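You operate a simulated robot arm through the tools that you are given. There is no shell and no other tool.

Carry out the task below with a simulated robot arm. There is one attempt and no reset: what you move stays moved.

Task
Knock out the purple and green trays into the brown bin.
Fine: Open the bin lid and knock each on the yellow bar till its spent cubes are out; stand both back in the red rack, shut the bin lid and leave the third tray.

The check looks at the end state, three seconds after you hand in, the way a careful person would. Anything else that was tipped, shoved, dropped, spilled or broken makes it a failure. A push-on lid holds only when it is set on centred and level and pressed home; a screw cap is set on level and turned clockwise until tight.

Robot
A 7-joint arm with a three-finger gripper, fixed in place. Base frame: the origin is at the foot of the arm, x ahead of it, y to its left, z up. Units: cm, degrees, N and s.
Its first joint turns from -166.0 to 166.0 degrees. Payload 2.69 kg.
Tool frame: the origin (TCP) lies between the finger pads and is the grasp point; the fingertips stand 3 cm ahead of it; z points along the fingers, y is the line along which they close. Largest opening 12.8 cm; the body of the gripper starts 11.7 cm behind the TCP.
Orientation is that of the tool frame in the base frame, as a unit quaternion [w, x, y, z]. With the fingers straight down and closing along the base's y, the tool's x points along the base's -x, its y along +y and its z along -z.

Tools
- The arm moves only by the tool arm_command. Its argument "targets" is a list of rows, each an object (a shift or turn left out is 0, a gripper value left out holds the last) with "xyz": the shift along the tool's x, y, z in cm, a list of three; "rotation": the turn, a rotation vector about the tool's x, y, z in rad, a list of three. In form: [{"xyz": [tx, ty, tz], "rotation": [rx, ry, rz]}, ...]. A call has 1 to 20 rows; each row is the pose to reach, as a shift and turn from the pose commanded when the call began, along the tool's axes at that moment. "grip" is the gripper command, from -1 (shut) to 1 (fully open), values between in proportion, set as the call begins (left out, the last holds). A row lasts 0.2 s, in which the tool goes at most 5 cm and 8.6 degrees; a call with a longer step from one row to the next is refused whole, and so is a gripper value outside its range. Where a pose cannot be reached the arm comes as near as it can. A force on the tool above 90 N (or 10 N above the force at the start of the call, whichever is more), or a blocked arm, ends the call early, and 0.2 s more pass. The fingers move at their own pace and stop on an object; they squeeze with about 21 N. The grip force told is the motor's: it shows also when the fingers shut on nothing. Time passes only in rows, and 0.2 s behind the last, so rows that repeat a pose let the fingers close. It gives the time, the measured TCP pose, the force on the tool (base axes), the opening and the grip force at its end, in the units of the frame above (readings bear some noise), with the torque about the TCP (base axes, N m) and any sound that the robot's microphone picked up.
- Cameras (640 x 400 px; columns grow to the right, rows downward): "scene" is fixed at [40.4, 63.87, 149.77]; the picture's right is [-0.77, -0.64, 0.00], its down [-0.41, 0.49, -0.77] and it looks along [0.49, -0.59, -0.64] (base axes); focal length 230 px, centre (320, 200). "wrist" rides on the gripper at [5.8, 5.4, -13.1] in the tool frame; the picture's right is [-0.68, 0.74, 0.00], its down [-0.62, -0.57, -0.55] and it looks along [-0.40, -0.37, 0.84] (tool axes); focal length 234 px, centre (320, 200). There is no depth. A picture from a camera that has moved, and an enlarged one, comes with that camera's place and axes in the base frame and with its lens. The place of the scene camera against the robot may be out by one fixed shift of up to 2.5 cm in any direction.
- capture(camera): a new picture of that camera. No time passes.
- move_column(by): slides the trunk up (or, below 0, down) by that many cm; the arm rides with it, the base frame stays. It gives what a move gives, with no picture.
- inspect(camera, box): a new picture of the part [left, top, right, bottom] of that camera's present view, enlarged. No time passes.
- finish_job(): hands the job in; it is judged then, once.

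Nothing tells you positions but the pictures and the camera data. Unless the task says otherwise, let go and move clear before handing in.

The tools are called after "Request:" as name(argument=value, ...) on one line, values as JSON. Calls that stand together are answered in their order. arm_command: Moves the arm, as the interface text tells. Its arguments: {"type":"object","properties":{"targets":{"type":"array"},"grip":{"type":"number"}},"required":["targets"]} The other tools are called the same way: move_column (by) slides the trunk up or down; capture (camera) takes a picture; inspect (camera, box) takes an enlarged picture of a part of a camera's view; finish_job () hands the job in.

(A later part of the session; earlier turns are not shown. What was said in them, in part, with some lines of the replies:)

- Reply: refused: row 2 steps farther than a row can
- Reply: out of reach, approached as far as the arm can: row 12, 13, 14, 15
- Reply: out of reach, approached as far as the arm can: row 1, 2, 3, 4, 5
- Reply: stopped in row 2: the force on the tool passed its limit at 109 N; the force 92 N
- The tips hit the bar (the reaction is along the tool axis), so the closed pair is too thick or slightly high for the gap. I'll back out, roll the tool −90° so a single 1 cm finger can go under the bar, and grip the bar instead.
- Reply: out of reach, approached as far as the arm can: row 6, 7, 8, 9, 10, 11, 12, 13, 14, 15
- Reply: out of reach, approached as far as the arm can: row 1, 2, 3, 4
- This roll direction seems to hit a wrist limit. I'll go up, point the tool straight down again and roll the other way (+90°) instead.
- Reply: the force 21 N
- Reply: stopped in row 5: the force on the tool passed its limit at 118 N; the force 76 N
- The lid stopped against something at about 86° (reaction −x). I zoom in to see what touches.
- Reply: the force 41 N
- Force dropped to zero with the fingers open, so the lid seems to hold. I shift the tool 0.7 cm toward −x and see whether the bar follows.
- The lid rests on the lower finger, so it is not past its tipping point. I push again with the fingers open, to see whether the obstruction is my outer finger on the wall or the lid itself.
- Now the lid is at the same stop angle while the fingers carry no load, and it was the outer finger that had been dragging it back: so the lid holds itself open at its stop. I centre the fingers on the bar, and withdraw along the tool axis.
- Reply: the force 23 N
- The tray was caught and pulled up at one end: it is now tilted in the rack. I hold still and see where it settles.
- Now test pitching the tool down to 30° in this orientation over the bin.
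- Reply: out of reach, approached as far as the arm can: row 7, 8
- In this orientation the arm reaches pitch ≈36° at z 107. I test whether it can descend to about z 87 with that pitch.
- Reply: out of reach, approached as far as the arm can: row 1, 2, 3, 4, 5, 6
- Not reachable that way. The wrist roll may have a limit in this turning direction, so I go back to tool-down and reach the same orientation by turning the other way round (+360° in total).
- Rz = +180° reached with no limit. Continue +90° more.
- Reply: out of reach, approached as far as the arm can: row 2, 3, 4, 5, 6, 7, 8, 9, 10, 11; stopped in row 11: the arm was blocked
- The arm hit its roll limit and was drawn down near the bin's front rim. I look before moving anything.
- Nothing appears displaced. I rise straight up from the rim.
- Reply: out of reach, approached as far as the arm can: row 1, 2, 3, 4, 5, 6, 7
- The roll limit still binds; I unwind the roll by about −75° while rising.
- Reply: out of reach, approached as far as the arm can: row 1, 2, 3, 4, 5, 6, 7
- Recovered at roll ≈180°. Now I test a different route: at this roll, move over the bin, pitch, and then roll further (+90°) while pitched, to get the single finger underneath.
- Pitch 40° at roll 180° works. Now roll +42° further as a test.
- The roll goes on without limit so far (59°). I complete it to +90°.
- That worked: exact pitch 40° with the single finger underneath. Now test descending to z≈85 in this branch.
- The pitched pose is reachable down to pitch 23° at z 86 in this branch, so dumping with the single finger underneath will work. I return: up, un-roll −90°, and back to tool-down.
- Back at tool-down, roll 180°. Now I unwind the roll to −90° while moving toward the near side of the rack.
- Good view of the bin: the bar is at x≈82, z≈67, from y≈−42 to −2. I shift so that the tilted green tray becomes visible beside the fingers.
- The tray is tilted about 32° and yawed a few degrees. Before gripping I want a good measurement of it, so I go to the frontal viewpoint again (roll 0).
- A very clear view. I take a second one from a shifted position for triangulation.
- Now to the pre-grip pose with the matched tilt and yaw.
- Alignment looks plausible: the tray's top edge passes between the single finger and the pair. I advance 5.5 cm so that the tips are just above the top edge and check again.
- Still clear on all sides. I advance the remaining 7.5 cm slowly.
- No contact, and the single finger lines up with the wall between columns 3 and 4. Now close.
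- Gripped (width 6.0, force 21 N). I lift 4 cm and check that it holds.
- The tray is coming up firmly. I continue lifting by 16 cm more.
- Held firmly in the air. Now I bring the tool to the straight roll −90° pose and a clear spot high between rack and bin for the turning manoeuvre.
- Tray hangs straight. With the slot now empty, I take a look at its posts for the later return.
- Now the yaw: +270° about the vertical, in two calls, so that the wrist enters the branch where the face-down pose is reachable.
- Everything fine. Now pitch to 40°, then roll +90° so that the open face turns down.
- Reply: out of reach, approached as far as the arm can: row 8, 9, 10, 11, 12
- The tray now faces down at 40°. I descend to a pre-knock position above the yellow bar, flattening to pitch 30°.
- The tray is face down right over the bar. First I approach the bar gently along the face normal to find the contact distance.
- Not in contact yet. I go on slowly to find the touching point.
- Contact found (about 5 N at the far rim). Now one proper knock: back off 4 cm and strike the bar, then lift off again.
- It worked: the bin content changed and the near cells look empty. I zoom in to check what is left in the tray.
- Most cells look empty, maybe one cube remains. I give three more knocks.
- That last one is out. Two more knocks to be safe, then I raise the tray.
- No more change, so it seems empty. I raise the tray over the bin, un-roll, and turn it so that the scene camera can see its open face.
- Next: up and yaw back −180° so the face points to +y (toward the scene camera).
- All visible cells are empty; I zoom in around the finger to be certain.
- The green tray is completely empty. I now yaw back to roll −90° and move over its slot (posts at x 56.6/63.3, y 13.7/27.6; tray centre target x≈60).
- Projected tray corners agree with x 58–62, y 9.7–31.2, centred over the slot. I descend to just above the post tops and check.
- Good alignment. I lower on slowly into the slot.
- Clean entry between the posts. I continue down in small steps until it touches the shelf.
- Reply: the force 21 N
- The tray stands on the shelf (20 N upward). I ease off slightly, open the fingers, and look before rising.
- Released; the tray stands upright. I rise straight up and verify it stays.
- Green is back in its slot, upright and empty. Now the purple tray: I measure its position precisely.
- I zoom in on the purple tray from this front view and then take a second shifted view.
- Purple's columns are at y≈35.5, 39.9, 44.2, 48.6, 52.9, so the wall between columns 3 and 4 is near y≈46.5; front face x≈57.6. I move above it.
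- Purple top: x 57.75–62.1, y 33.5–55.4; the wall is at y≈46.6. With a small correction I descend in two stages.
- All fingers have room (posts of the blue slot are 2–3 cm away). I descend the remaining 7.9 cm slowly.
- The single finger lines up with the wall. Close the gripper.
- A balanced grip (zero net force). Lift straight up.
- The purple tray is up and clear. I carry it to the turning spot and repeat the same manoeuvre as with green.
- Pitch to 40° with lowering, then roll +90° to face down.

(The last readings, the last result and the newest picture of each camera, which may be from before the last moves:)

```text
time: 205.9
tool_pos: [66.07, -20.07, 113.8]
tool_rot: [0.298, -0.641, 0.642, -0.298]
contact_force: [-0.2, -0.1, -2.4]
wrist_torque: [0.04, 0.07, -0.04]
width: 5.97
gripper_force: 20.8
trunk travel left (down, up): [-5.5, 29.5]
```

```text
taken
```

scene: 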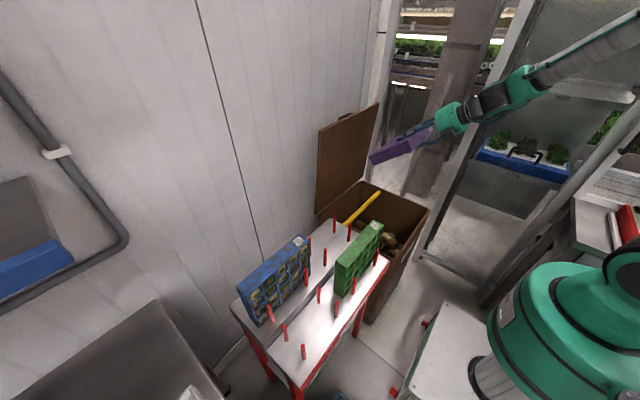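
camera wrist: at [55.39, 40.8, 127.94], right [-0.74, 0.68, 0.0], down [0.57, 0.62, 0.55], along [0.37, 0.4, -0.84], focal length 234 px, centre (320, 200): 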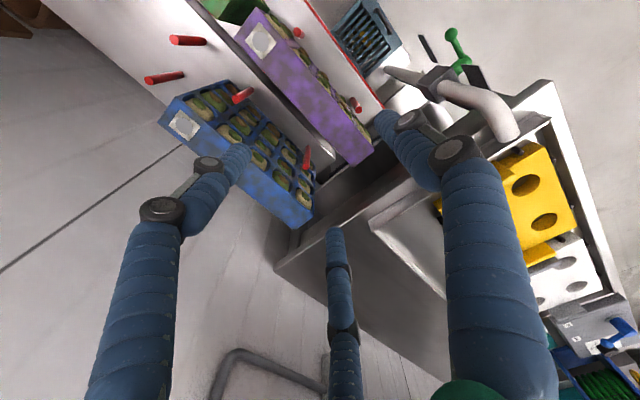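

Face down. Descend to the pre-knock position above the bar.

Request:
arm_command(targets=[{"xyz": [0.1, 2.32, 3.3], "rotation": [0.022, 0, 0]}, {"xyz": [0.2, 4.64, 6.6], "rotation": [0.044, 0, 0]}, {"xyz": [0.3, 6.96, 9.9], "rotation": [0.065, 0, 0]}, {"xyz": [0.4, 9.28, 13.2], "rotation": [0.087, 0, 0]}, {"xyz": [0.6, 11.6, 16.5], "rotation": [0.109, 0, 0]}, {"xyz": [0.7, 13.9, 19.8], "rotation": [0.131, 0, 0]}, {"xyz": [0.8, 16.2, 23.1], "rotation": [0.153, 0, 0]}, {"xyz": [0.9, 18.56, 26.4], "rotation": [0.1745, 0, 0]}, {"xyz": [0.9, 18.56, 26.4], "rotation": [0.1745, 0, 0]}])

Request:
arm_command(targets=[{"xyz": [0, 1, 0]}, {"xyz": [0, 2, 0]}, {"xyz": [0, 3, 0]}, {"xyz": [0, 3.8, 0]}, {"xyz": [0, 4.6, 0]}, {"xyz": [0, 5.2, 0]}])

Request:
inspect(camera="wrist", box=[180, 0, 480, 200])

```text
time: 207.9
tool_pos: [74.25, -21.02, 82.51]
tool_rot: [0.353, -0.612, 0.613, -0.355]
contact_force: [-0.5, 0.6, -2.2]
wrist_torque: [0.04, 0.02, 0.01]
width: 5.93
gripper_force: 20.3
trunk travel left (down, up): [-5.5, 29.5]
```

```text
time: 209.3
tool_pos: [71.8, -20.97, 78.26]
tool_rot: [0.354, -0.611, 0.612, -0.356]
contact_force: [1.8, 0.9, 3.9]
wrist_torque: [0.17, -0.84, 0.1]
width: 5.95
gripper_force: 21.1
trunk travel left (down, up): [-5.5, 29.5]
```

```text
2.00 times, centred on (330, 100) of wrist
camera zoom: at [57.68, -26.83, 80.2], right [-0.37, 0.68, -0.64], down [-0.19, 0.62, 0.76], along [0.91, 0.4, -0.09], focal length 468 px, centre (300, 400)
```

zoom: 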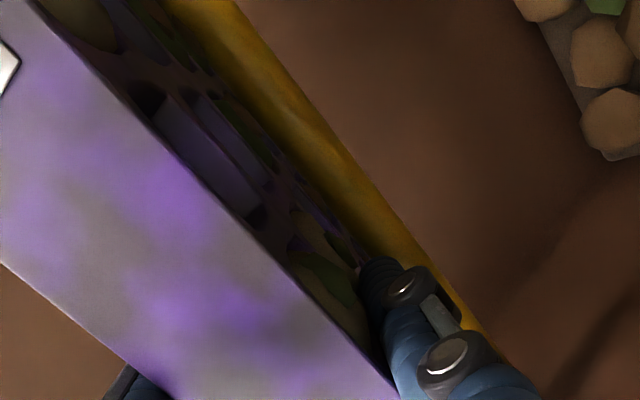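

Contact reached at the same place; some cubes have already dropped. Now three knocks.

Request:
arm_command(targets=[{"xyz": [0, -2, 0]}, {"xyz": [0, -4, 0]}, {"xyz": [0, -4, 0]}, {"xyz": [0, 0.5, 0]}, {"xyz": [0, -4, 0]}, {"xyz": [0, -4, 0]}, {"xyz": [0, 0.5, 0]}, {"xyz": [0, -4, 0]}, {"xyz": [0, -4, 0]}, {"xyz": [0, 0.5, 0]}, {"xyz": [0, -4, 0]}, {"xyz": [0, -4, 0]}])

Request:
inspect(camera="wrist", box=[180, 0, 480, 200])

Request:
inspect(camera="scene", box=[340, 160, 460, 260])

```text
time: 211.9
tool_pos: [73.55, -20.9, 81.48]
tool_rot: [-0.353, 0.613, -0.613, 0.353]
contact_force: [0.2, -0.4, -2.0]
wrist_torque: [0.03, 0.06, -0.03]
width: 6.0
gripper_force: 21.3
trunk travel left (down, up): [-5.5, 29.5]
```

```text
2.00 times, centred on (330, 100) of wrist
camera zoom: at [59.54, -26.76, 83.47], right [-0.37, 0.68, -0.64], down [-0.19, 0.62, 0.76], along [0.91, 0.4, -0.1], focal length 468 px, centre (300, 400)
```

zoom: 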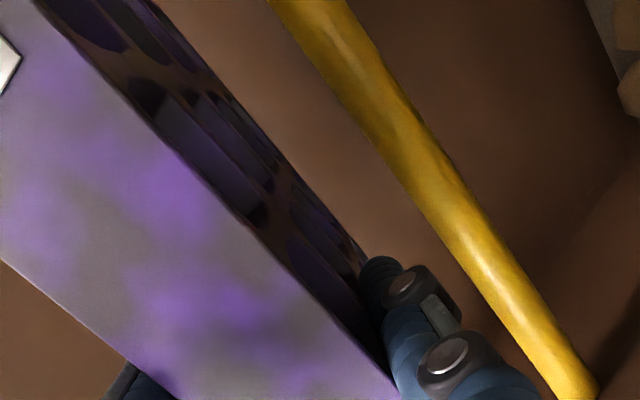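

```text
4.00 times, centred on (400, 210) of scene
camera zoom: at [40.4, 63.87, 149.77], right [-0.77, -0.64, 0.0], down [-0.41, 0.49, -0.77], along [0.49, -0.59, -0.64], focal length 918 px, centre (0, 160)
```

zoom: 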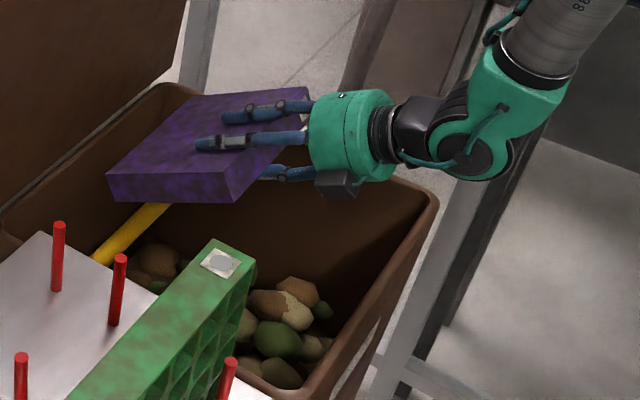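

Visible cells are empty now. Three more knocks to be safe.

Request:
arm_command(targets=[{"xyz": [0, 0, 0]}, {"xyz": [0, 4.6, 0]}, {"xyz": [0, 0, 0]}, {"xyz": [0, 0, 0]}, {"xyz": [0, 4.6, 0]}, {"xyz": [0, 0, 0]}, {"xyz": [0, 0, 0]}, {"xyz": [0, 4.6, 0]}, {"xyz": [0, 0, 0]}, {"xyz": [0, 0, 0]}, {"xyz": [0, 0, 0]}])

Request:
arm_command(targets=[{"xyz": [0, -3, -2.8], "rotation": [-0.02, 0, 0]}, {"xyz": [0, -6, -5.6], "rotation": [-0.04, 0, 0]}, {"xyz": [-0.1, -9, -8.5], "rotation": [-0.06, 0, 0]}, {"xyz": [-0.2, -12, -11.3], "rotation": [-0.085, 0, 0]}, {"xyz": [-0.3, -15, -14.1], "rotation": [-0.11, 0, 0]}, {"xyz": [-0.4, -18, -17], "rotation": [-0.13, 0, 0]}, {"xyz": [-0.5, -21, -19.8], "rotation": [-0.15, 0, 0]}, {"xyz": [-0.6, -23.9, -22.6], "rotation": [-0.1745, 0, 0]}, {"xyz": [-0.6, -23.9, -22.6], "rotation": [-0.1745, 0, 0]}])

Request:
arm_command(targets=[{"xyz": [0, 0, 0], "rotation": [0, 0, -0.148]}, {"xyz": [0, 0, 0], "rotation": [0, 0, -0.296]}, {"xyz": [0, 0, 0], "rotation": [0, 0, -0.444]}, {"xyz": [0, 0, 0], "rotation": [0, 0, -0.592]}, {"xyz": [0, 0, 0], "rotation": [0, 0, -0.74]}, {"xyz": [0, 0, 0], "rotation": [0, 0, -0.888]}, {"xyz": [0, 0, 0], "rotation": [0, 0, -1.036]}, {"xyz": [0, 0, 0], "rotation": [0, 0, -1.184]}, {"xyz": [0, 0, 0], "rotation": [0, 0, -1.332]}, {"xyz": [0, 0, 0], "rotation": [0, 0, -1.48]}, {"xyz": [0, 0, 0], "rotation": [0, 0, -1.5708]}, {"xyz": [0, 0, 0], "rotation": [0, 0, -1.5708]}])

Request:
arm_command(targets=[{"xyz": [0, 0, -1], "rotation": [0, -0.1454, 0]}, {"xyz": [0, 0, -2], "rotation": [0, -0.2909, 0]}, {"xyz": [0, 0, -3], "rotation": [0, -0.4363, 0]}, {"xyz": [-1, 0, -4], "rotation": [0, -0.5818, 0]}, {"xyz": [-3, 0, -5], "rotation": [0, -0.7272, 0]}, {"xyz": [-5, 0, -6], "rotation": [0, -0.8727, 0]}, {"xyz": [-5, 0, -6], "rotation": [0, -0.8727, 0]}])

Request:
capture(camera="scene")

```text
time: 214.3
tool_pos: [73.58, -20.87, 81.49]
tool_rot: [-0.352, 0.613, -0.612, 0.353]
contact_force: [-0.1, -0.9, -1.9]
wrist_torque: [0.07, 0.1, 0.02]
width: 6.01
gripper_force: 20.9
trunk travel left (down, up): [-5.5, 29.5]
```

```text
time: 216.3
tool_pos: [66.0, -20.33, 113.59]
tool_rot: [-0.299, 0.641, -0.64, 0.3]
contact_force: [-0.5, -0.5, -1.9]
wrist_torque: [0.02, 0.07, -0.02]
width: 5.99
gripper_force: 21.0
trunk travel left (down, up): [-5.5, 29.5]
```

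```text
time: 218.9
tool_pos: [65.97, -20.25, 113.54]
tool_rot: [0.001, 0.906, 0.001, 0.423]
contact_force: [0.4, 0.0, -1.1]
wrist_torque: [0.02, 0.1, -0.03]
width: 5.95
gripper_force: 21.2
trunk travel left (down, up): [-5.5, 29.5]
```

```text
time: 220.5
tool_pos: [58.17, -20.5, 113.65]
tool_rot: [0.001, 1.0, 0.0, 0.0]
contact_force: [0.1, 0.5, -2.0]
wrist_torque: [-0.01, 0.05, 0.0]
width: 6.0
gripper_force: 20.2
trunk travel left (down, up): [-5.5, 29.5]
```

```text
taken
```

scene: 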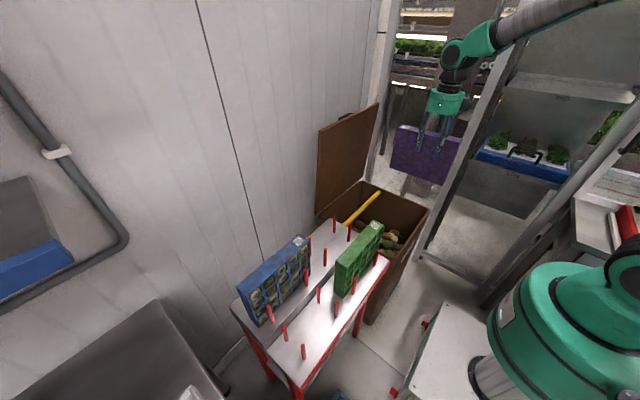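

All as before. Up and yaw −180° to show the open face to the scene camera.

Request:
arm_command(targets=[{"xyz": [-0.2, -0.5, -2], "rotation": [0, 0, -0.148]}, {"xyz": [-0.4, -1, -4], "rotation": [0, 0, -0.296]}, {"xyz": [-0.6, -2, -6], "rotation": [0, 0, -0.444]}, {"xyz": [-0.8, -3, -8], "rotation": [0, 0, -0.592]}, {"xyz": [-1, -5, -10], "rotation": [0, 0, -0.74]}, {"xyz": [-1.2, -7, -12], "rotation": [0, 0, -0.888]}, {"xyz": [-1.4, -9, -13], "rotation": [0, 0, -1.036]}, {"xyz": [-1.6, -11, -13], "rotation": [0, 0, -1.184]}, {"xyz": [-1.8, -13, -13], "rotation": [0, 0, -1.332]}, {"xyz": [-2, -15, -13], "rotation": [0, 0, -1.48]}, {"xyz": [-2, -16, -13], "rotation": [0, 0, -1.5708]}])

Request:
arm_command(targets=[{"xyz": [0, 0, 0], "rotation": [0, 0, -0.148]}, {"xyz": [0, 0, 0], "rotation": [0, 0, -0.296]}, {"xyz": [0, 0, 0], "rotation": [0, 0, -0.444]}, {"xyz": [0, 0, 0], "rotation": [0, 0, -0.592]}, {"xyz": [0, 0, 0], "rotation": [0, 0, -0.74]}, {"xyz": [0, 0, 0], "rotation": [0, 0, -0.888]}, {"xyz": [0, 0, 0], "rotation": [0, 0, -1.036]}, {"xyz": [0, 0, 0], "rotation": [0, 0, -1.184]}, {"xyz": [0, 0, 0], "rotation": [0, 0, -1.332]}, {"xyz": [0, 0, 0], "rotation": [0, 0, -1.48]}, {"xyz": [0, 0, 0], "rotation": [0, 0, -1.5708]}, {"xyz": [0, 0, 0], "rotation": [0, 0, -1.5708]}])

Request:
inspect(camera="scene", box=[430, 85, 530, 190])

Request:
inspect(camera="scene", box=[320, 170, 440, 290])

```text
time: 222.9
tool_pos: [56.07, -4.34, 126.57]
tool_rot: [0.0, 0.707, 0.708, -0.001]
contact_force: [0.1, -0.1, -1.8]
wrist_torque: [-0.04, 0.01, 0.02]
width: 5.98
gripper_force: 20.6
trunk travel left (down, up): [-5.5, 29.5]
```

```text
time: 225.5
tool_pos: [56.14, -4.37, 126.62]
tool_rot: [0.0, -0.001, 1.0, 0.0]
contact_force: [0.4, 0.3, -1.3]
wrist_torque: [-0.01, -0.01, -0.01]
width: 5.99
gripper_force: 20.5
trunk travel left (down, up): [-5.5, 29.5]
```

```text
3.81 times, centred on (480, 138) of scene
camera zoom: at [40.4, 63.87, 149.77], right [-0.77, -0.64, 0.0], down [-0.41, 0.49, -0.77], along [0.49, -0.59, -0.64], focal length 875 px, centre (-290, 438)
```

zoom: 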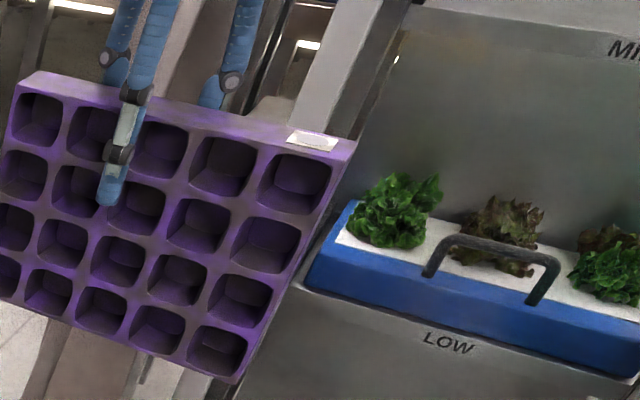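

```text
3.33 times, centred on (380, 230) of scene
camera zoom: at [40.4, 63.87, 149.77], right [-0.77, -0.64, 0.0], down [-0.41, 0.49, -0.77], along [0.49, -0.59, -0.64], focal length 765 px, centre (120, 100)
```

zoom: 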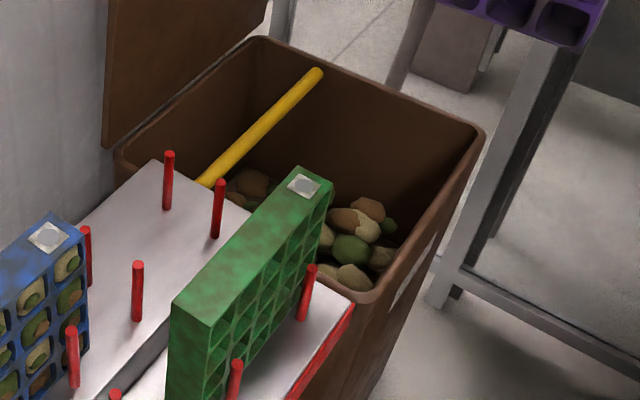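

Purple is empty as well. I yaw back to roll −90° and move over its slot.

Request:
arm_command(targets=[{"xyz": [-0.45, 4.6, 0], "rotation": [0, 0, -0.1428]}, {"xyz": [-0.9, 9.2, 0], "rotation": [0, 0, -0.2856]}, {"xyz": [-1.35, 13.85, 0], "rotation": [0, 0, -0.4284]}, {"xyz": [-1.8, 18.5, 0], "rotation": [0, 0, -0.5712]}, {"xyz": [-2.25, 23.1, 0], "rotation": [0, 0, -0.714]}, {"xyz": [-2.7, 27.7, 0], "rotation": [0, 0, -0.8568]}, {"xyz": [-3.1, 32.3, 0], "rotation": [0, 0, -0.9996]}, {"xyz": [-3.6, 36.9, 0], "rotation": [0, 0, -1.1424]}, {"xyz": [-4, 41.5, 0], "rotation": [0, 0, -1.2852]}, {"xyz": [-4.5, 46.1, 0], "rotation": [0, 0, -1.428]}, {"xyz": [-4.95, 50.75, 0], "rotation": [0, 0, -1.5708]}, {"xyz": [-4.95, 50.75, 0], "rotation": [0, 0, -1.5708]}])

Request:
capture(camera="wrist")

Request:
capture(camera="scene")

```text
time: 228.1
tool_pos: [61.24, 46.64, 126.28]
tool_rot: [0.002, 0.708, -0.706, 0.0]
contact_force: [0.6, 0.6, -2.3]
wrist_torque: [-0.07, 0.03, 0.01]
width: 5.95
gripper_force: 20.8
trunk travel left (down, up): [-5.5, 29.5]
```

```text
taken
camera wrist: at [55.85, 40.77, 139.55], right [-0.74, 0.68, 0.0], down [0.57, 0.62, 0.55], along [0.37, 0.4, -0.84], focal length 234 px, centre (320, 200)
```

wrist: 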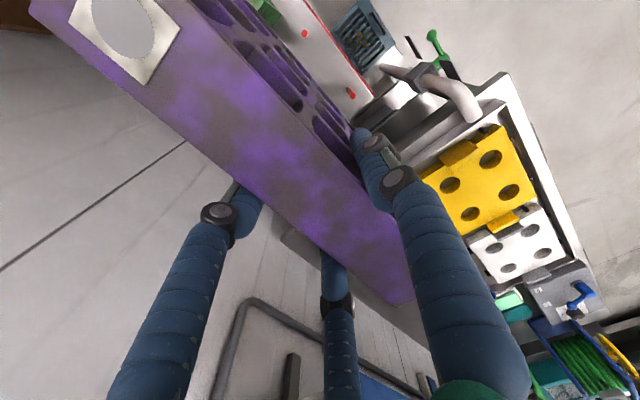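

```text
taken
```

scene: 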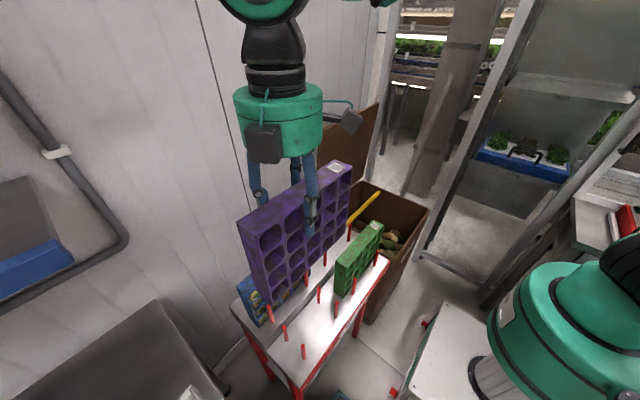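

Aligned over the empty slot. Descend to just above the post tops, then check.

Request:
arm_command(targets=[{"xyz": [0.1, 0.1, 4.5]}, {"xyz": [0.2, 0.1, 9]}, {"xyz": [0.2, 0.1, 13.5]}, {"xyz": [0.2, 0.1, 17.5]}, {"xyz": [0.2, 0.1, 21]}, {"xyz": [0.2, 0.1, 23]}, {"xyz": [0.2, 0.1, 23]}])

Request:
inspect(camera="scene", box=[220, 180, 400, 370])

Request:
capture(camera="wrist")

```text
time: 229.7
tool_pos: [61.15, 46.27, 103.57]
tool_rot: [-0.001, -0.707, 0.707, -0.001]
contact_force: [-0.1, 0.3, -1.8]
wrist_torque: [0.03, -0.01, 0.0]
width: 5.99
gripper_force: 21.0
trunk travel left (down, up): [-5.5, 29.5]
```

```text
2.11 times, centred on (310, 275) of scene
camera zoom: at [40.4, 63.87, 149.77], right [-0.77, -0.64, 0.0], down [-0.41, 0.49, -0.77], along [0.49, -0.59, -0.64], focal length 483 px, centre (341, 42)
```

zoom: 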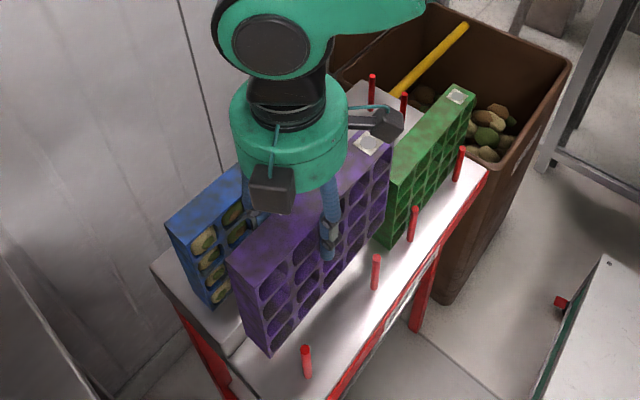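

```text
taken
camera wrist: at [55.82, 40.39, 116.63], right [-0.74, 0.68, 0.0], down [0.57, 0.62, 0.55], along [0.37, 0.4, -0.84], focal length 234 px, centre (320, 200)
```

wrist: 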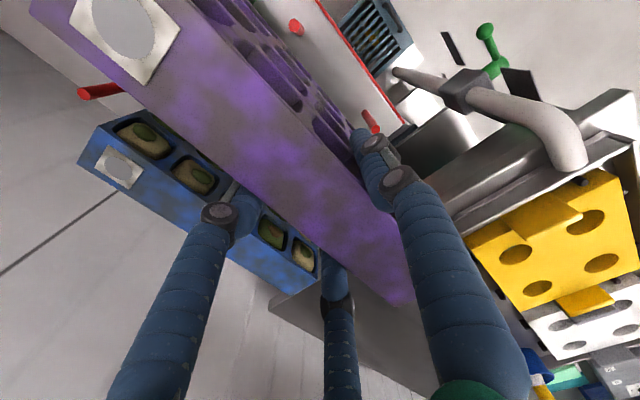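

Good. I lower slowly into the slot until it touches.

Request:
arm_command(targets=[{"xyz": [0, 0, 1.5]}, {"xyz": [0, 0, 3]}, {"xyz": [0, 0, 4.5]}, {"xyz": [0, 0, 6]}, {"xyz": [0, 0, 7.5]}, {"xyz": [0, 0, 9]}, {"xyz": [0, 0, 10]}])

Request:
arm_command(targets=[{"xyz": [0, 0, 0.6]}, {"xyz": [0, 0, 1.2]}, {"xyz": [0, 0, 1.7]}, {"xyz": [0, 0, 2.0]}])

```text
time: 231.3
tool_pos: [61.04, 46.2, 93.43]
tool_rot: [-0.001, -0.707, 0.707, 0.0]
contact_force: [-0.3, 0.1, -2.0]
wrist_torque: [0.02, -0.03, 0.0]
width: 6.0
gripper_force: 21.0
trunk travel left (down, up): [-5.5, 29.5]
```

```text
time: 232.3
tool_pos: [61.22, 46.39, 91.83]
tool_rot: [0.001, -0.707, 0.707, 0.0]
contact_force: [1.3, 4.2, 25.1]
wrist_torque: [0.16, 0.2, -0.05]
width: 6.05
gripper_force: 21.2
trunk travel left (down, up): [-5.5, 29.5]
```

It stands on the shelf. I ease off, open the fingers and check.

Request:
arm_command(targets=[{"xyz": [0, 0, -0.4]}, {"xyz": [0, 0, -0.4]}])

Request:
arm_command(targets=[{"xyz": [0, 0, 0]}, {"xyz": [0, 0, 0]}, {"xyz": [0, 0, 0]}, {"xyz": [0, 0, 0]}], grip=0.55)

Request:
arm_command(targets=[{"xyz": [0, 0, -2]}, {"xyz": [0, 0, -4]}, {"xyz": [0, 0, -7]}, {"xyz": [0, 0, -11]}, {"xyz": [0, 0, -15]}, {"xyz": [0, 0, -19]}, {"xyz": [0, 0, -23]}])

Request:
inspect(camera="scene", box=[220, 180, 400, 370])

Request:
capture(camera="wrist")

```text
time: 232.9
tool_pos: [61.06, 46.15, 91.62]
tool_rot: [0.001, 0.708, -0.706, 0.001]
contact_force: [1.5, 0.5, 6.1]
wrist_torque: [0.15, -0.02, -0.01]
width: 6.0
gripper_force: 21.0
trunk travel left (down, up): [-5.5, 29.5]
```

```text
time: 233.9
tool_pos: [60.98, 46.22, 91.87]
tool_rot: [-0.001, -0.707, 0.708, -0.001]
contact_force: [-0.3, 0.9, -0.4]
wrist_torque: [0.03, 0.04, 0.04]
width: 9.93
gripper_force: 0.1
trunk travel left (down, up): [-5.5, 29.5]
```

```text
time: 235.5
tool_pos: [60.83, 46.15, 115.0]
tool_rot: [-0.002, -0.707, 0.707, 0.0]
contact_force: [-1.1, -0.3, 0.5]
wrist_torque: [-0.01, 0.03, 0.02]
width: 9.9
gripper_force: 0.1
trunk travel left (down, up): [-5.5, 29.5]
```

```text
2.11 times, centred on (310, 275) of scene
camera zoom: at [40.4, 63.87, 149.77], right [-0.77, -0.64, 0.0], down [-0.41, 0.49, -0.77], along [0.49, -0.59, -0.64], focal length 483 px, centre (341, 42)
```

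zoom: 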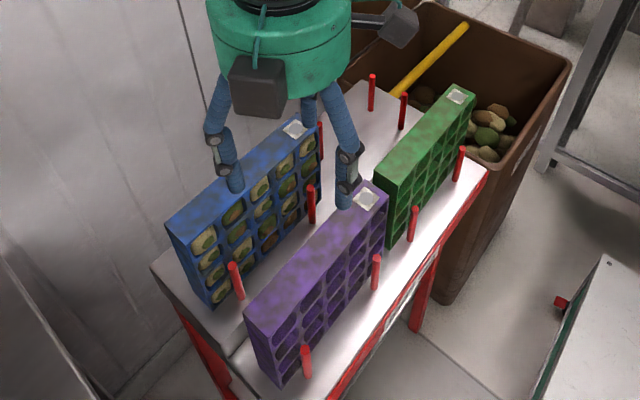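

```text
taken
camera wrist: at [55.66, 40.36, 128.11], right [-0.74, 0.68, 0.0], down [0.57, 0.62, 0.55], along [0.37, 0.4, -0.84], focal length 234 px, centre (320, 200)
```

wrist: 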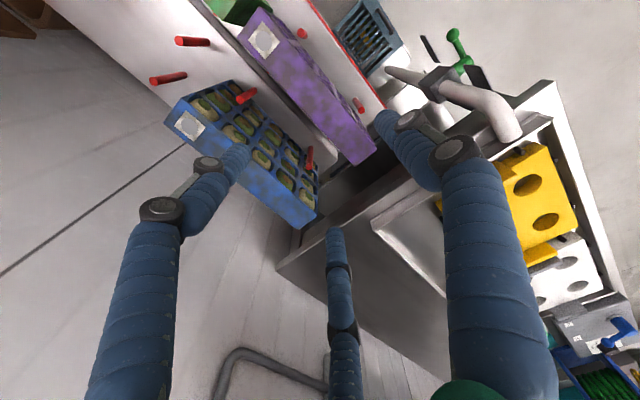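

Purple stands in its slot, upright and empty; blue is untouched. Now I go to close the lid: back to roll +90° and over to the handle.

Request:
arm_command(targets=[{"xyz": [4.2, 0, -0.6], "rotation": [0, 0, 0.1428]}, {"xyz": [8.4, 0, -1.3], "rotation": [0, 0, 0.2856]}, {"xyz": [12.6, 0, -1.9], "rotation": [0, 0, 0.4284]}, {"xyz": [16.8, 0, -2.6], "rotation": [0, 0, 0.5712]}, {"xyz": [21, 0, -3.2], "rotation": [0, 0, 0.714]}, {"xyz": [25.2, 0, -3.8], "rotation": [0, 0, 0.8568]}, {"xyz": [29.4, 0, -4.5], "rotation": [0, 0, 0.9996]}, {"xyz": [33.6, 0, -5.1], "rotation": [0, 0, 1.1424]}, {"xyz": [37.8, 0, -5.8], "rotation": [0, 0, 1.2852]}, {"xyz": [42, 0, -6.4], "rotation": [0, 0, 1.428]}, {"xyz": [46, 0, -7], "rotation": [0, 0, 1.5708]}], grip=-0.3)

Request:
arm_command(targets=[{"xyz": [-1.8, -1.9, -0.3], "rotation": [0, 0, 0.1428]}, {"xyz": [-3.6, -3.8, -0.6], "rotation": [0, 0, 0.2856]}, {"xyz": [-5.4, -5.7, -0.9], "rotation": [0, 0, 0.4284]}, {"xyz": [-7.2, -7.6, -1.2], "rotation": [0, 0, 0.5712]}, {"xyz": [-9, -9.5, -1.5], "rotation": [0, 0, 0.714]}, {"xyz": [-10.8, -11.4, -1.8], "rotation": [0, 0, 0.8568]}, {"xyz": [-12.6, -13.3, -2.1], "rotation": [0, 0, 0.9996]}, {"xyz": [-14.4, -15.2, -2.4], "rotation": [0, 0, 1.1424]}, {"xyz": [-16.2, -17.1, -2.7], "rotation": [0, 0, 1.2852]}, {"xyz": [-18, -19, -3], "rotation": [0, 0, 1.428]}, {"xyz": [-19, -20.9, -3], "rotation": [0, 0, 1.5708]}, {"xyz": [-19, -20.9, -3], "rotation": [0, 0, 1.5708]}])

Request:
capture(camera="wrist")

Request:
capture(camera="scene")

```text
time: 237.9
tool_pos: [61.2, 0.28, 122.13]
tool_rot: [-0.001, 0.0, 1.0, -0.001]
contact_force: [0.4, 0.1, -0.3]
wrist_torque: [-0.07, -0.01, -0.01]
width: 4.49
gripper_force: 0.0
trunk travel left (down, up): [-5.5, 29.5]
```

```text
time: 240.5
tool_pos: [80.11, -20.61, 124.94]
tool_rot: [-0.001, 0.707, 0.707, 0.0]
contact_force: [-0.2, -1.0, 0.2]
wrist_torque: [0.05, 0.03, 0.0]
width: 4.47
gripper_force: 0.2
trunk travel left (down, up): [-5.5, 29.5]
```

```text
taken
camera wrist: at [85.58, -14.9, 138.15], right [0.74, -0.68, 0.0], down [-0.57, -0.61, 0.55], along [-0.37, -0.4, -0.84], focal length 234 px, centre (320, 200)
```

wrist: 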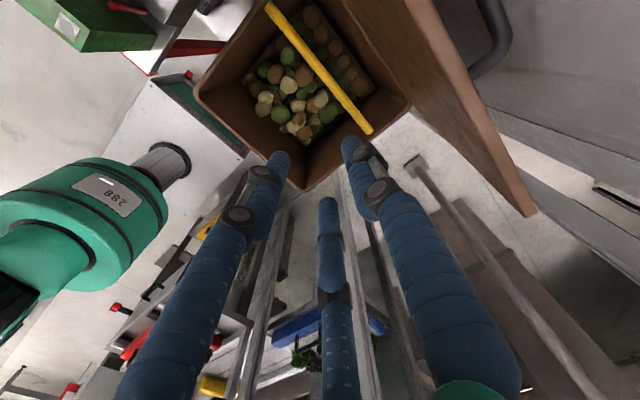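

```text
taken
```

scene: 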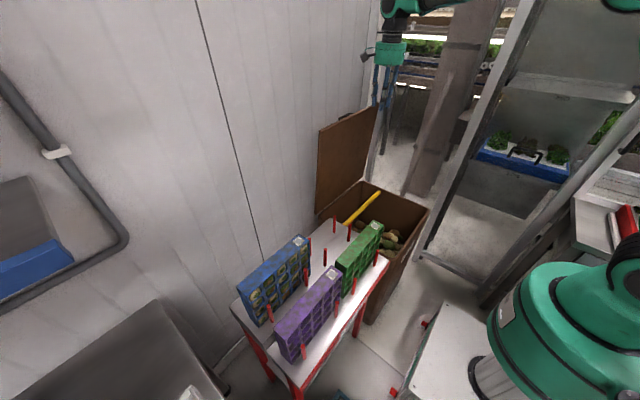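

I check the bin interior and floor around it for stray cubes before closing.

Request:
inspect(camera="wrist", box=[100, 0, 420, 200])

Request:
inspect(camera="scene", box=[290, 170, 530, 400])

```text
2.00 times, centred on (260, 100) of wrist
camera zoom: at [85.58, -14.9, 138.15], right [0.74, -0.68, 0.0], down [-0.57, -0.61, 0.55], along [-0.37, -0.4, -0.84], focal length 468 px, centre (440, 400)
```

zoom: 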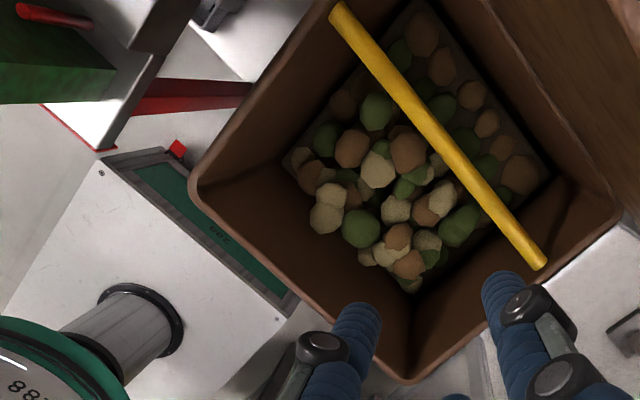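

```text
1.74 times, centred on (410, 285) of scene
camera zoom: at [40.4, 63.87, 149.77], right [-0.77, -0.64, 0.0], down [-0.41, 0.49, -0.77], along [0.49, -0.59, -0.64], focal length 399 px, centre (164, 52)
```

zoom: 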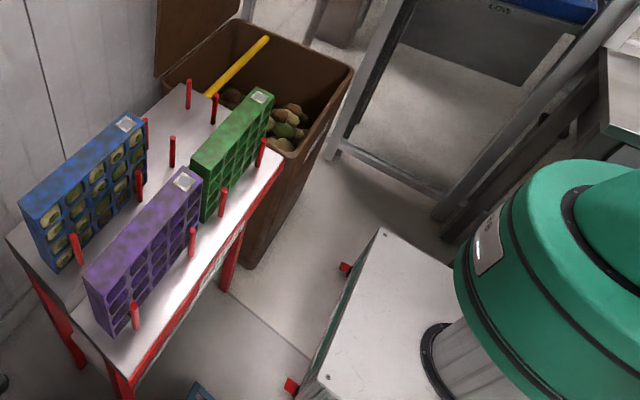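

All cubes are in the bin. I go to the approach pose above the handle and compare the lid position with before.

Request:
arm_command(targets=[{"xyz": [0, 3.5, 0.5], "rotation": [-0.076, 0, 0]}, {"xyz": [-0.1, 7, 1], "rotation": [-0.152, 0, 0]}, {"xyz": [-0.2, 10.5, 2], "rotation": [-0.228, 0, 0]}, {"xyz": [-0.3, 13.9, 3], "rotation": [-0.304, 0, 0]}, {"xyz": [-0.3, 13.9, 3], "rotation": [-0.304, 0, 0]}], grip=-0.53)

Request:
inspect(camera="wrist", box=[200, 60, 420, 220])

Request:
inspect(camera="scene", box=[290, 90, 450, 250])

```text
time: 241.7
tool_pos: [94.08, -20.92, 121.95]
tool_rot: [0.107, 0.699, 0.699, 0.108]
contact_force: [0.5, -0.1, -0.7]
wrist_torque: [0.01, 0.03, 0.01]
width: 3.01
gripper_force: 0.1
trunk travel left (down, up): [-5.5, 29.5]
```

```text
2.50 times, centred on (310, 140) of wrist
camera zoom: at [95.3, -15.04, 136.06], right [0.7, -0.68, 0.22], down [-0.7, -0.62, 0.35], along [-0.1, -0.4, -0.91], focal length 585 px, centre (345, 350)
```

zoom: 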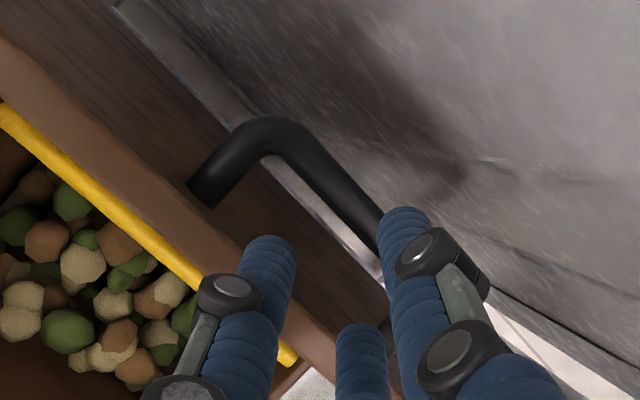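

```text
2.50 times, centred on (370, 170) of scene
camera zoom: at [40.4, 63.87, 149.77], right [-0.77, -0.64, 0.0], down [-0.41, 0.49, -0.77], along [0.49, -0.59, -0.64], focal length 574 px, centre (195, 275)
```

zoom: 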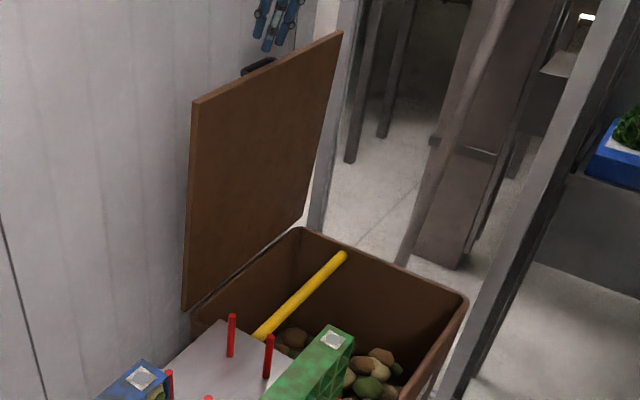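

The lid is exactly where I left it. I slide the fingers back over the bar along the same line.

Request:
arm_command(targets=[{"xyz": [0, 0, 2]}, {"xyz": [0, 0, 4]}, {"xyz": [0, 0, 5]}, {"xyz": [0, 0, 6]}, {"xyz": [0, 0, 7]}, {"xyz": [0, 0, 8]}, {"xyz": [0, 0, 8]}], grip=-0.57)

Request:
inspect(camera="wrist", box=[200, 60, 420, 220])

```text
time: 243.3
tool_pos: [96.43, -21.02, 114.34]
tool_rot: [0.108, 0.699, 0.699, 0.107]
contact_force: [0.5, 0.9, -0.2]
wrist_torque: [0.01, 0.01, -0.02]
width: 2.77
gripper_force: 0.0
trunk travel left (down, up): [-5.5, 29.5]
```

```text
2.50 times, centred on (310, 140) of wrist
camera zoom: at [97.62, -15.12, 128.5], right [0.7, -0.68, 0.22], down [-0.7, -0.62, 0.36], along [-0.1, -0.4, -0.91], focal length 585 px, centre (345, 350)
```

zoom: 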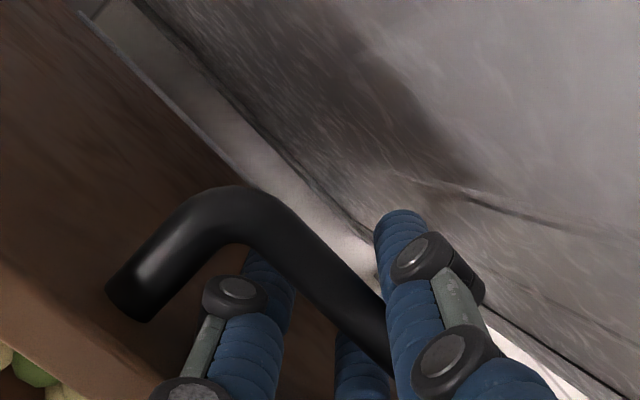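

The bar is between the fingers. I draw back 1.2 cm along the axis (as it was during opening), then grip the bar.

Request:
arm_command(targets=[{"xyz": [0, 0, -0.6]}, {"xyz": [0, 0, -1.2]}, {"xyz": [0, 0, -1.2]}])

Request:
arm_command(targets=[{"xyz": [0, 0, 0]}, {"xyz": [0, 0, 0]}, {"xyz": [0, 0, 0]}], grip=-1)

```text
time: 244.1
tool_pos: [95.99, -21.08, 115.53]
tool_rot: [0.108, 0.699, 0.699, 0.106]
contact_force: [-1.5, 0.3, -0.5]
wrist_torque: [-0.01, 0.0, 0.01]
width: 2.74
gripper_force: 0.1
trunk travel left (down, up): [-5.5, 29.5]
```

```text
time: 244.9
tool_pos: [96.04, -20.98, 115.51]
tool_rot: [0.108, 0.699, 0.699, 0.106]
contact_force: [0.6, -0.7, 1.5]
wrist_torque: [0.18, 0.0, -0.71]
width: 2.08
gripper_force: 44.6
trunk travel left (down, up): [-5.5, 29.5]
```

Gripped. I bring the lid back along the same hinge arc, first to about 64°.

Request:
arm_command(targets=[{"xyz": [0, -1.03, -0.28], "rotation": [-0.028, 0, 0]}, {"xyz": [0, -2.5, -0.68], "rotation": [-0.055, 0, 0]}, {"xyz": [0, -3.95, -1.03], "rotation": [-0.08, 0, 0]}, {"xyz": [0, -6.94, -1.58], "rotation": [-0.113, 0, 0]}, {"xyz": [0, -9.92, -1.9], "rotation": [-0.145, 0, 0]}, {"xyz": [0, -12.94, -2.05], "rotation": [-0.178, 0, 0]}, {"xyz": [0, -15.97, -1.95], "rotation": [-0.211, 0, 0]}, {"xyz": [0, -15.97, -1.95], "rotation": [-0.211, 0, 0]}])

Request:
capture(camera="scene")

```text
time: 246.7
tool_pos: [80.19, -20.95, 112.62]
tool_rot: [0.179, 0.684, 0.684, 0.179]
contact_force: [1.3, 0.1, -5.3]
wrist_torque: [0.45, 0.09, -0.66]
width: 2.06
gripper_force: 44.9
trunk travel left (down, up): [-5.5, 29.5]
```

```text
taken
```

scene: 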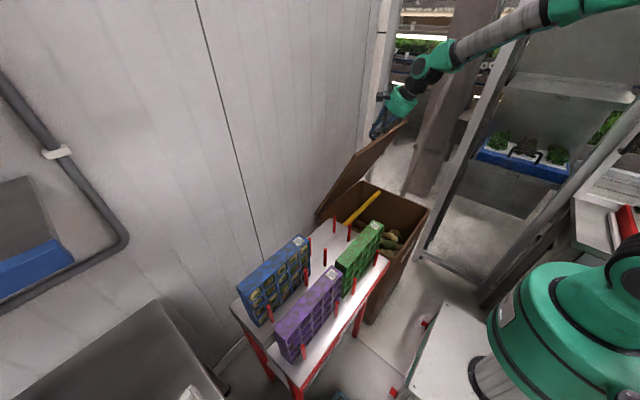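

Working well. Continue the arc down to about 20°.

Request:
arm_command(targets=[{"xyz": [0, -1.5, -0.2], "rotation": [-0.016, 0, 0]}, {"xyz": [0, -3.0, -0.35], "rotation": [-0.031, 0, 0]}, {"xyz": [0, -6.02, -0.5], "rotation": [-0.065, 0, 0]}, {"xyz": [0, -9.03, -0.41], "rotation": [-0.098, 0, 0]}, {"xyz": [0, -12.04, -0.13], "rotation": [-0.129, 0, 0]}, {"xyz": [0, -15.03, 0.34], "rotation": [-0.162, 0, 0]}, {"xyz": [0, -17.96, 1.04], "rotation": [-0.195, 0, 0]}, {"xyz": [0, -20.84, 1.91], "rotation": [-0.227, 0, 0]}, {"xyz": [0, -23.66, 3.0], "rotation": [-0.26, 0, 0]}, {"xyz": [0, -26.41, 4.28], "rotation": [-0.293, 0, 0]}, {"xyz": [0, -29.04, 5.76], "rotation": [-0.325, 0, 0]}, {"xyz": [0, -31.57, 7.39], "rotation": [-0.358, 0, 0]}, {"xyz": [0, -31.57, 7.39], "rotation": [-0.358, 0, 0]}])

Request:
capture(camera="scene")

```text
time: 249.5
tool_pos: [56.48, -21.11, 90.59]
tool_rot: [0.3, 0.64, 0.641, 0.298]
contact_force: [25.6, -3.2, -11.4]
wrist_torque: [0.63, 0.01, -0.43]
width: 2.11
gripper_force: 45.4
trunk travel left (down, up): [-5.5, 29.5]
```

```text
taken
```

scene: 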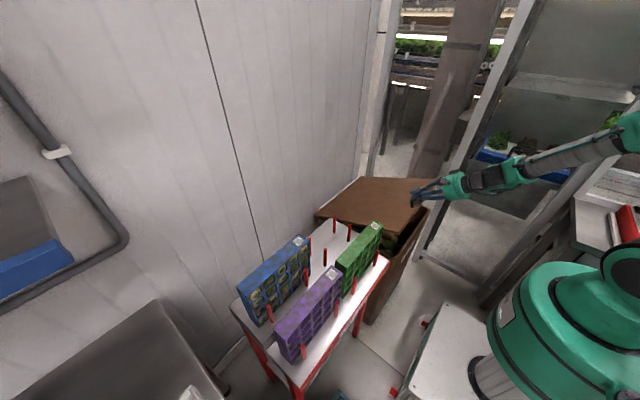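

The lid is at about 20°. I lower it on, first to about 4°.

Request:
arm_command(targets=[{"xyz": [0, -1.4, 0.6]}, {"xyz": [0, -2.84, 1.2]}, {"xyz": [0, -4.2, 1.75]}, {"xyz": [0, -5.6, 2.3]}, {"xyz": [0, -6.95, 2.9]}, {"xyz": [0, -8.3, 3.54]}, {"xyz": [0, -9.6, 4.2]}, {"xyz": [0, -10.88, 4.97]}, {"xyz": [0, -10.88, 4.97]}])

Request:
inspect(camera="scene", box=[300, 160, 460, 260])

```text
time: 251.5
tool_pos: [52.95, -20.97, 78.98]
tool_rot: [0.298, 0.641, 0.641, 0.299]
contact_force: [-35.6, -5.5, 4.3]
wrist_torque: [0.54, 0.19, -0.73]
width: 2.04
gripper_force: 44.6
trunk travel left (down, up): [-5.5, 29.5]
```

```text
4.00 times, centred on (380, 210) of scene
camera zoom: at [40.4, 63.87, 149.77], right [-0.77, -0.64, 0.0], down [-0.41, 0.49, -0.77], along [0.49, -0.59, -0.64], focal length 918 px, centre (80, 160)
```

zoom: 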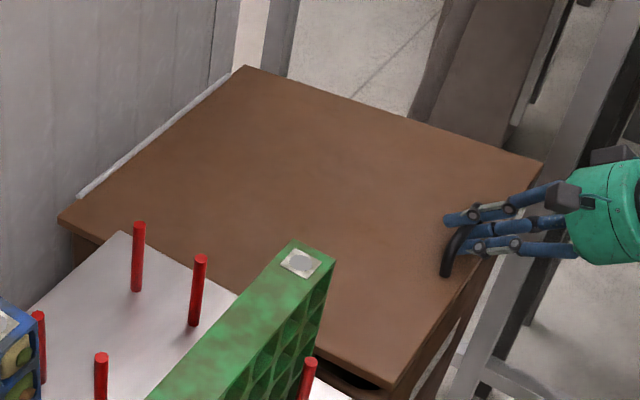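

Almost closed. I lower the rest, ending with a light press.

Request:
arm_command(targets=[{"xyz": [0, -0.6, 0.1]}, {"xyz": [0, -1.25, 0.45]}, {"xyz": [0, -1.9, 0.8]}, {"xyz": [0, -2.5, 1.15]}, {"xyz": [0, -2.75, 1.3]}, {"xyz": [0, -2.75, 1.3]}])

Request:
inspect(camera="scene", box=[300, 160, 460, 260])

Request:
capture(camera="wrist")

```text
time: 252.9
tool_pos: [52.66, -20.95, 76.24]
tool_rot: [0.3, 0.64, 0.642, 0.298]
contact_force: [44.2, 15.5, -4.8]
wrist_torque: [0.81, -0.11, 0.14]
width: 2.07
gripper_force: 45.1
trunk travel left (down, up): [-5.5, 29.5]
```

```text
4.00 times, centred on (380, 210) of scene
camera zoom: at [40.4, 63.87, 149.77], right [-0.77, -0.64, 0.0], down [-0.41, 0.49, -0.77], along [0.49, -0.59, -0.64], focal length 918 px, centre (80, 160)
```

zoom: 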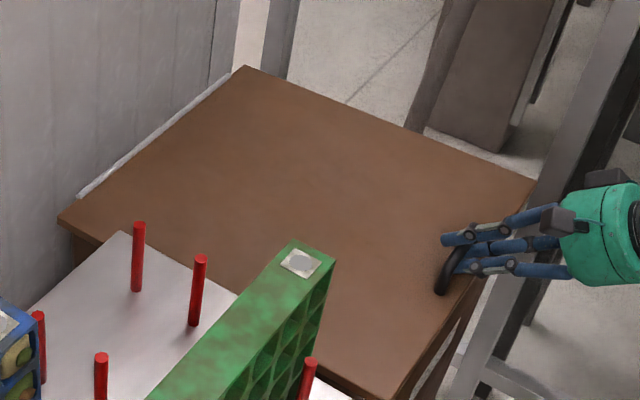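

```text
taken
camera wrist: at [46.02, -15.16, 88.82], right [0.47, -0.67, 0.57], down [-0.78, -0.62, -0.08], along [0.4, -0.41, -0.82], focal length 234 px, centre (320, 200)
```

wrist: 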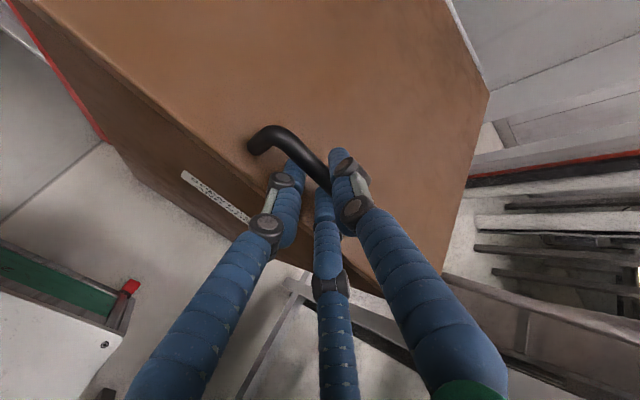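

The lid is shut. I relieve the sideways tension, open the fingers slightly and withdraw along the tool axis.

Request:
arm_command(targets=[{"xyz": [0, 0.2, 0.3]}, {"xyz": [0, 0.4, 0.45]}, {"xyz": [0, 0.4, 0.45]}])

Request:
arm_command(targets=[{"xyz": [0, 0, 0]}, {"xyz": [0, 0, 0]}, {"xyz": [0, 0, 0]}], grip=-0.578)

Request:
inspect(camera="wrist", box=[220, 100, 400, 240])

```text
time: 253.7
tool_pos: [52.6, -20.94, 75.97]
tool_rot: [0.297, 0.642, 0.64, 0.298]
contact_force: [-34.2, -15.6, 2.3]
wrist_torque: [-0.14, 0.3, -1.23]
width: 2.07
gripper_force: 44.8
trunk travel left (down, up): [-5.5, 29.5]
```

```text
time: 254.5
tool_pos: [53.06, -20.98, 76.17]
tool_rot: [0.3, 0.641, 0.641, 0.298]
contact_force: [0.6, 0.1, -1.1]
wrist_torque: [0.01, 0.04, 0.02]
width: 2.71
gripper_force: 0.4
trunk travel left (down, up): [-5.5, 29.5]
```

```text
2.86 times, centred on (310, 170) of wrist
camera zoom: at [46.4, -15.16, 88.79], right [0.47, -0.68, 0.56], down [-0.78, -0.62, -0.08], along [0.4, -0.4, -0.82], focal length 669 px, centre (349, 286)
```

zoom: 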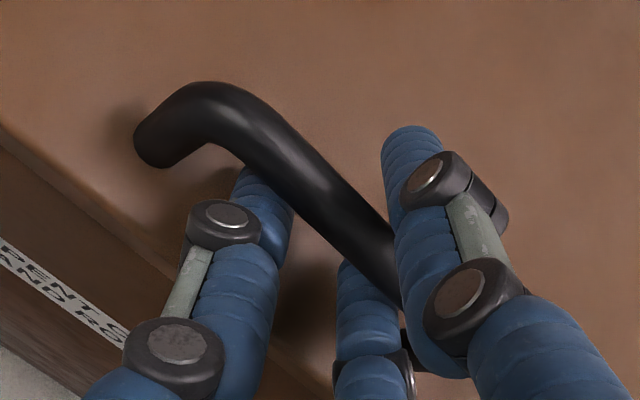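

Free of load. Withdraw backward along the tool axis, slowly, then up.

Request:
arm_command(targets=[{"xyz": [0, 0, -0.8]}, {"xyz": [0, 0, -1.6]}, {"xyz": [0, 0, -2.6]}, {"xyz": [0, 0, -4]}, {"xyz": [0, 0, -5.5]}, {"xyz": [0, 1.5, -6.5]}, {"xyz": [0, 4.5, -8]}])

Request:
inspect(camera="wrist", box=[160, 40, 480, 260])

Request:
inspect(camera="scene", box=[300, 160, 460, 260])

```text
time: 256.1
tool_pos: [49.8, -20.91, 84.69]
tool_rot: [0.299, 0.641, 0.641, 0.298]
contact_force: [-0.1, 0.0, -0.2]
wrist_torque: [0.02, -0.03, 0.0]
width: 2.73
gripper_force: 0.0
trunk travel left (down, up): [-5.5, 29.5]
```

```text
1.82 times, centred on (320, 150) of wrist
camera zoom: at [43.12, -15.09, 97.3], right [0.47, -0.68, 0.56], down [-0.78, -0.62, -0.08], along [0.4, -0.4, -0.82], focal length 426 px, centre (320, 291)
```

zoom: 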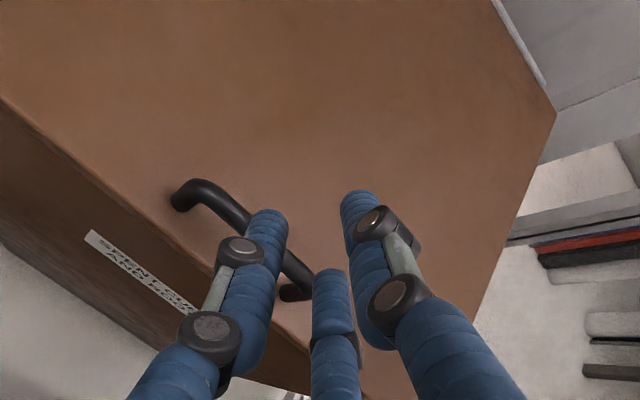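

```text
4.00 times, centred on (380, 210) of scene
camera zoom: at [40.4, 63.87, 149.77], right [-0.77, -0.64, 0.0], down [-0.41, 0.49, -0.77], along [0.49, -0.59, -0.64], focal length 918 px, centre (80, 160)
```

zoom: 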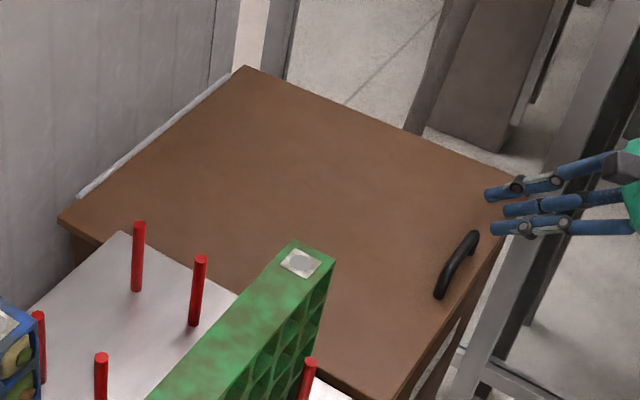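

The lid is fully closed as at the start. I retreat upward and make a final check of everything.

Request:
arm_command(targets=[{"xyz": [0, 3.2, -2.7]}, {"xyz": [0, 6.4, -5.4]}, {"xyz": [0, 9.6, -8]}, {"xyz": [0, 12.8, -10.7]}, {"xyz": [0, 16, -13.4]}, {"xyz": [0, 19.2, -16.1]}, {"xyz": [0, 19.2, -16.1]}])

Request:
capture(camera="scene")

Request:
inspect(camera="scene", box=[220, 200, 400, 380])

Request:
capture(camera="wrist")

```text
time: 257.7
tool_pos: [49.67, -20.8, 109.84]
tool_rot: [0.3, 0.641, 0.641, 0.298]
contact_force: [0.3, 1.0, 0.1]
wrist_torque: [-0.02, 0.0, -0.05]
width: 2.71
gripper_force: 0.1
trunk travel left (down, up): [-5.5, 29.5]
```

```text
taken
```

scene: 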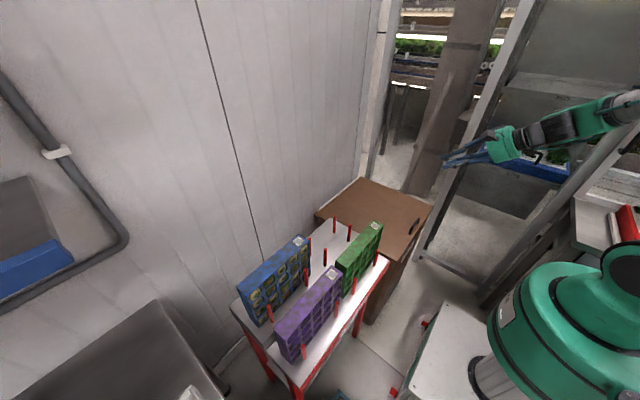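

```text
2.22 times, centred on (310, 290) of scene
camera zoom: at [40.4, 63.87, 149.77], right [-0.77, -0.64, 0.0], down [-0.41, 0.49, -0.77], along [0.49, -0.59, -0.64], focal length 510 px, centre (342, 0)
```

zoom: 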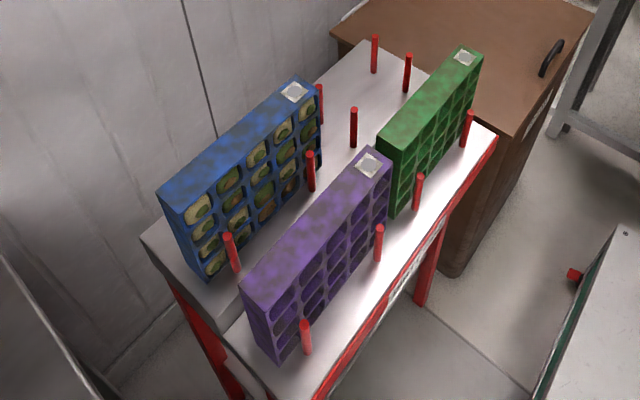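

```text
taken
camera wrist: at [43.06, -15.01, 122.46], right [0.47, -0.68, 0.56], down [-0.78, -0.62, -0.08], along [0.4, -0.41, -0.82], focal length 234 px, centre (320, 200)
```

wrist: 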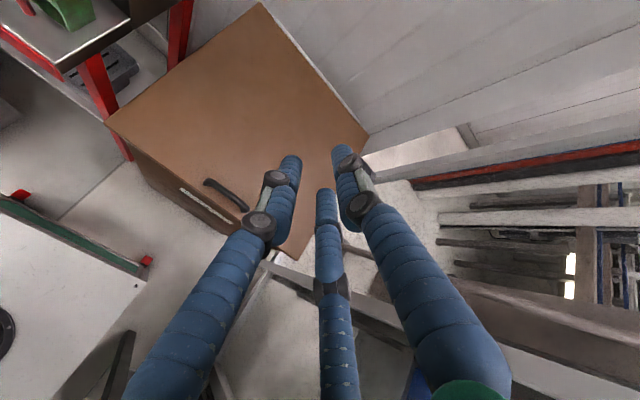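

Everything is in its final state: both knocked-out trays stand empty in their original slots in the red rack, blue is untouched with its cubes, all spent cubes are in the bin, the lid is shut and the arm is clear. I hand in.

Request:
finish_job()

```text
The job is handed in.
```

I knocked the green and purple trays out into the brown bin and stood both back upright in their original slots in the red rack. I handed the job in, but no verdict came back.

- **Trays:** I turned each tray's open face to the scene camera after knocking. Every visible cell was empty in both, but the gripper's finger lay across part of each face.
- **Bin:** The last look inside before closing showed the spent cubes in the bin, with none seen on the floor around it. The lid is shut and looks the same as at the start.
- **Blue tray:** I left it alone, and it still holds its cubes.

Two things went wrong along the way:

- **Green tray:** My first attempt to grip it caught one end and left it tilted about 30 degrees on a rack post. I then gripped it from that position and carried on. Its cubes stayed in until the knocking.
- **Arm:** It once ran into a joint limit and dropped close to the bin's front rim. I saw nothing moved or damaged.

The gripper behaved like the three-finger hand in the pictures, not the two-finger one described.
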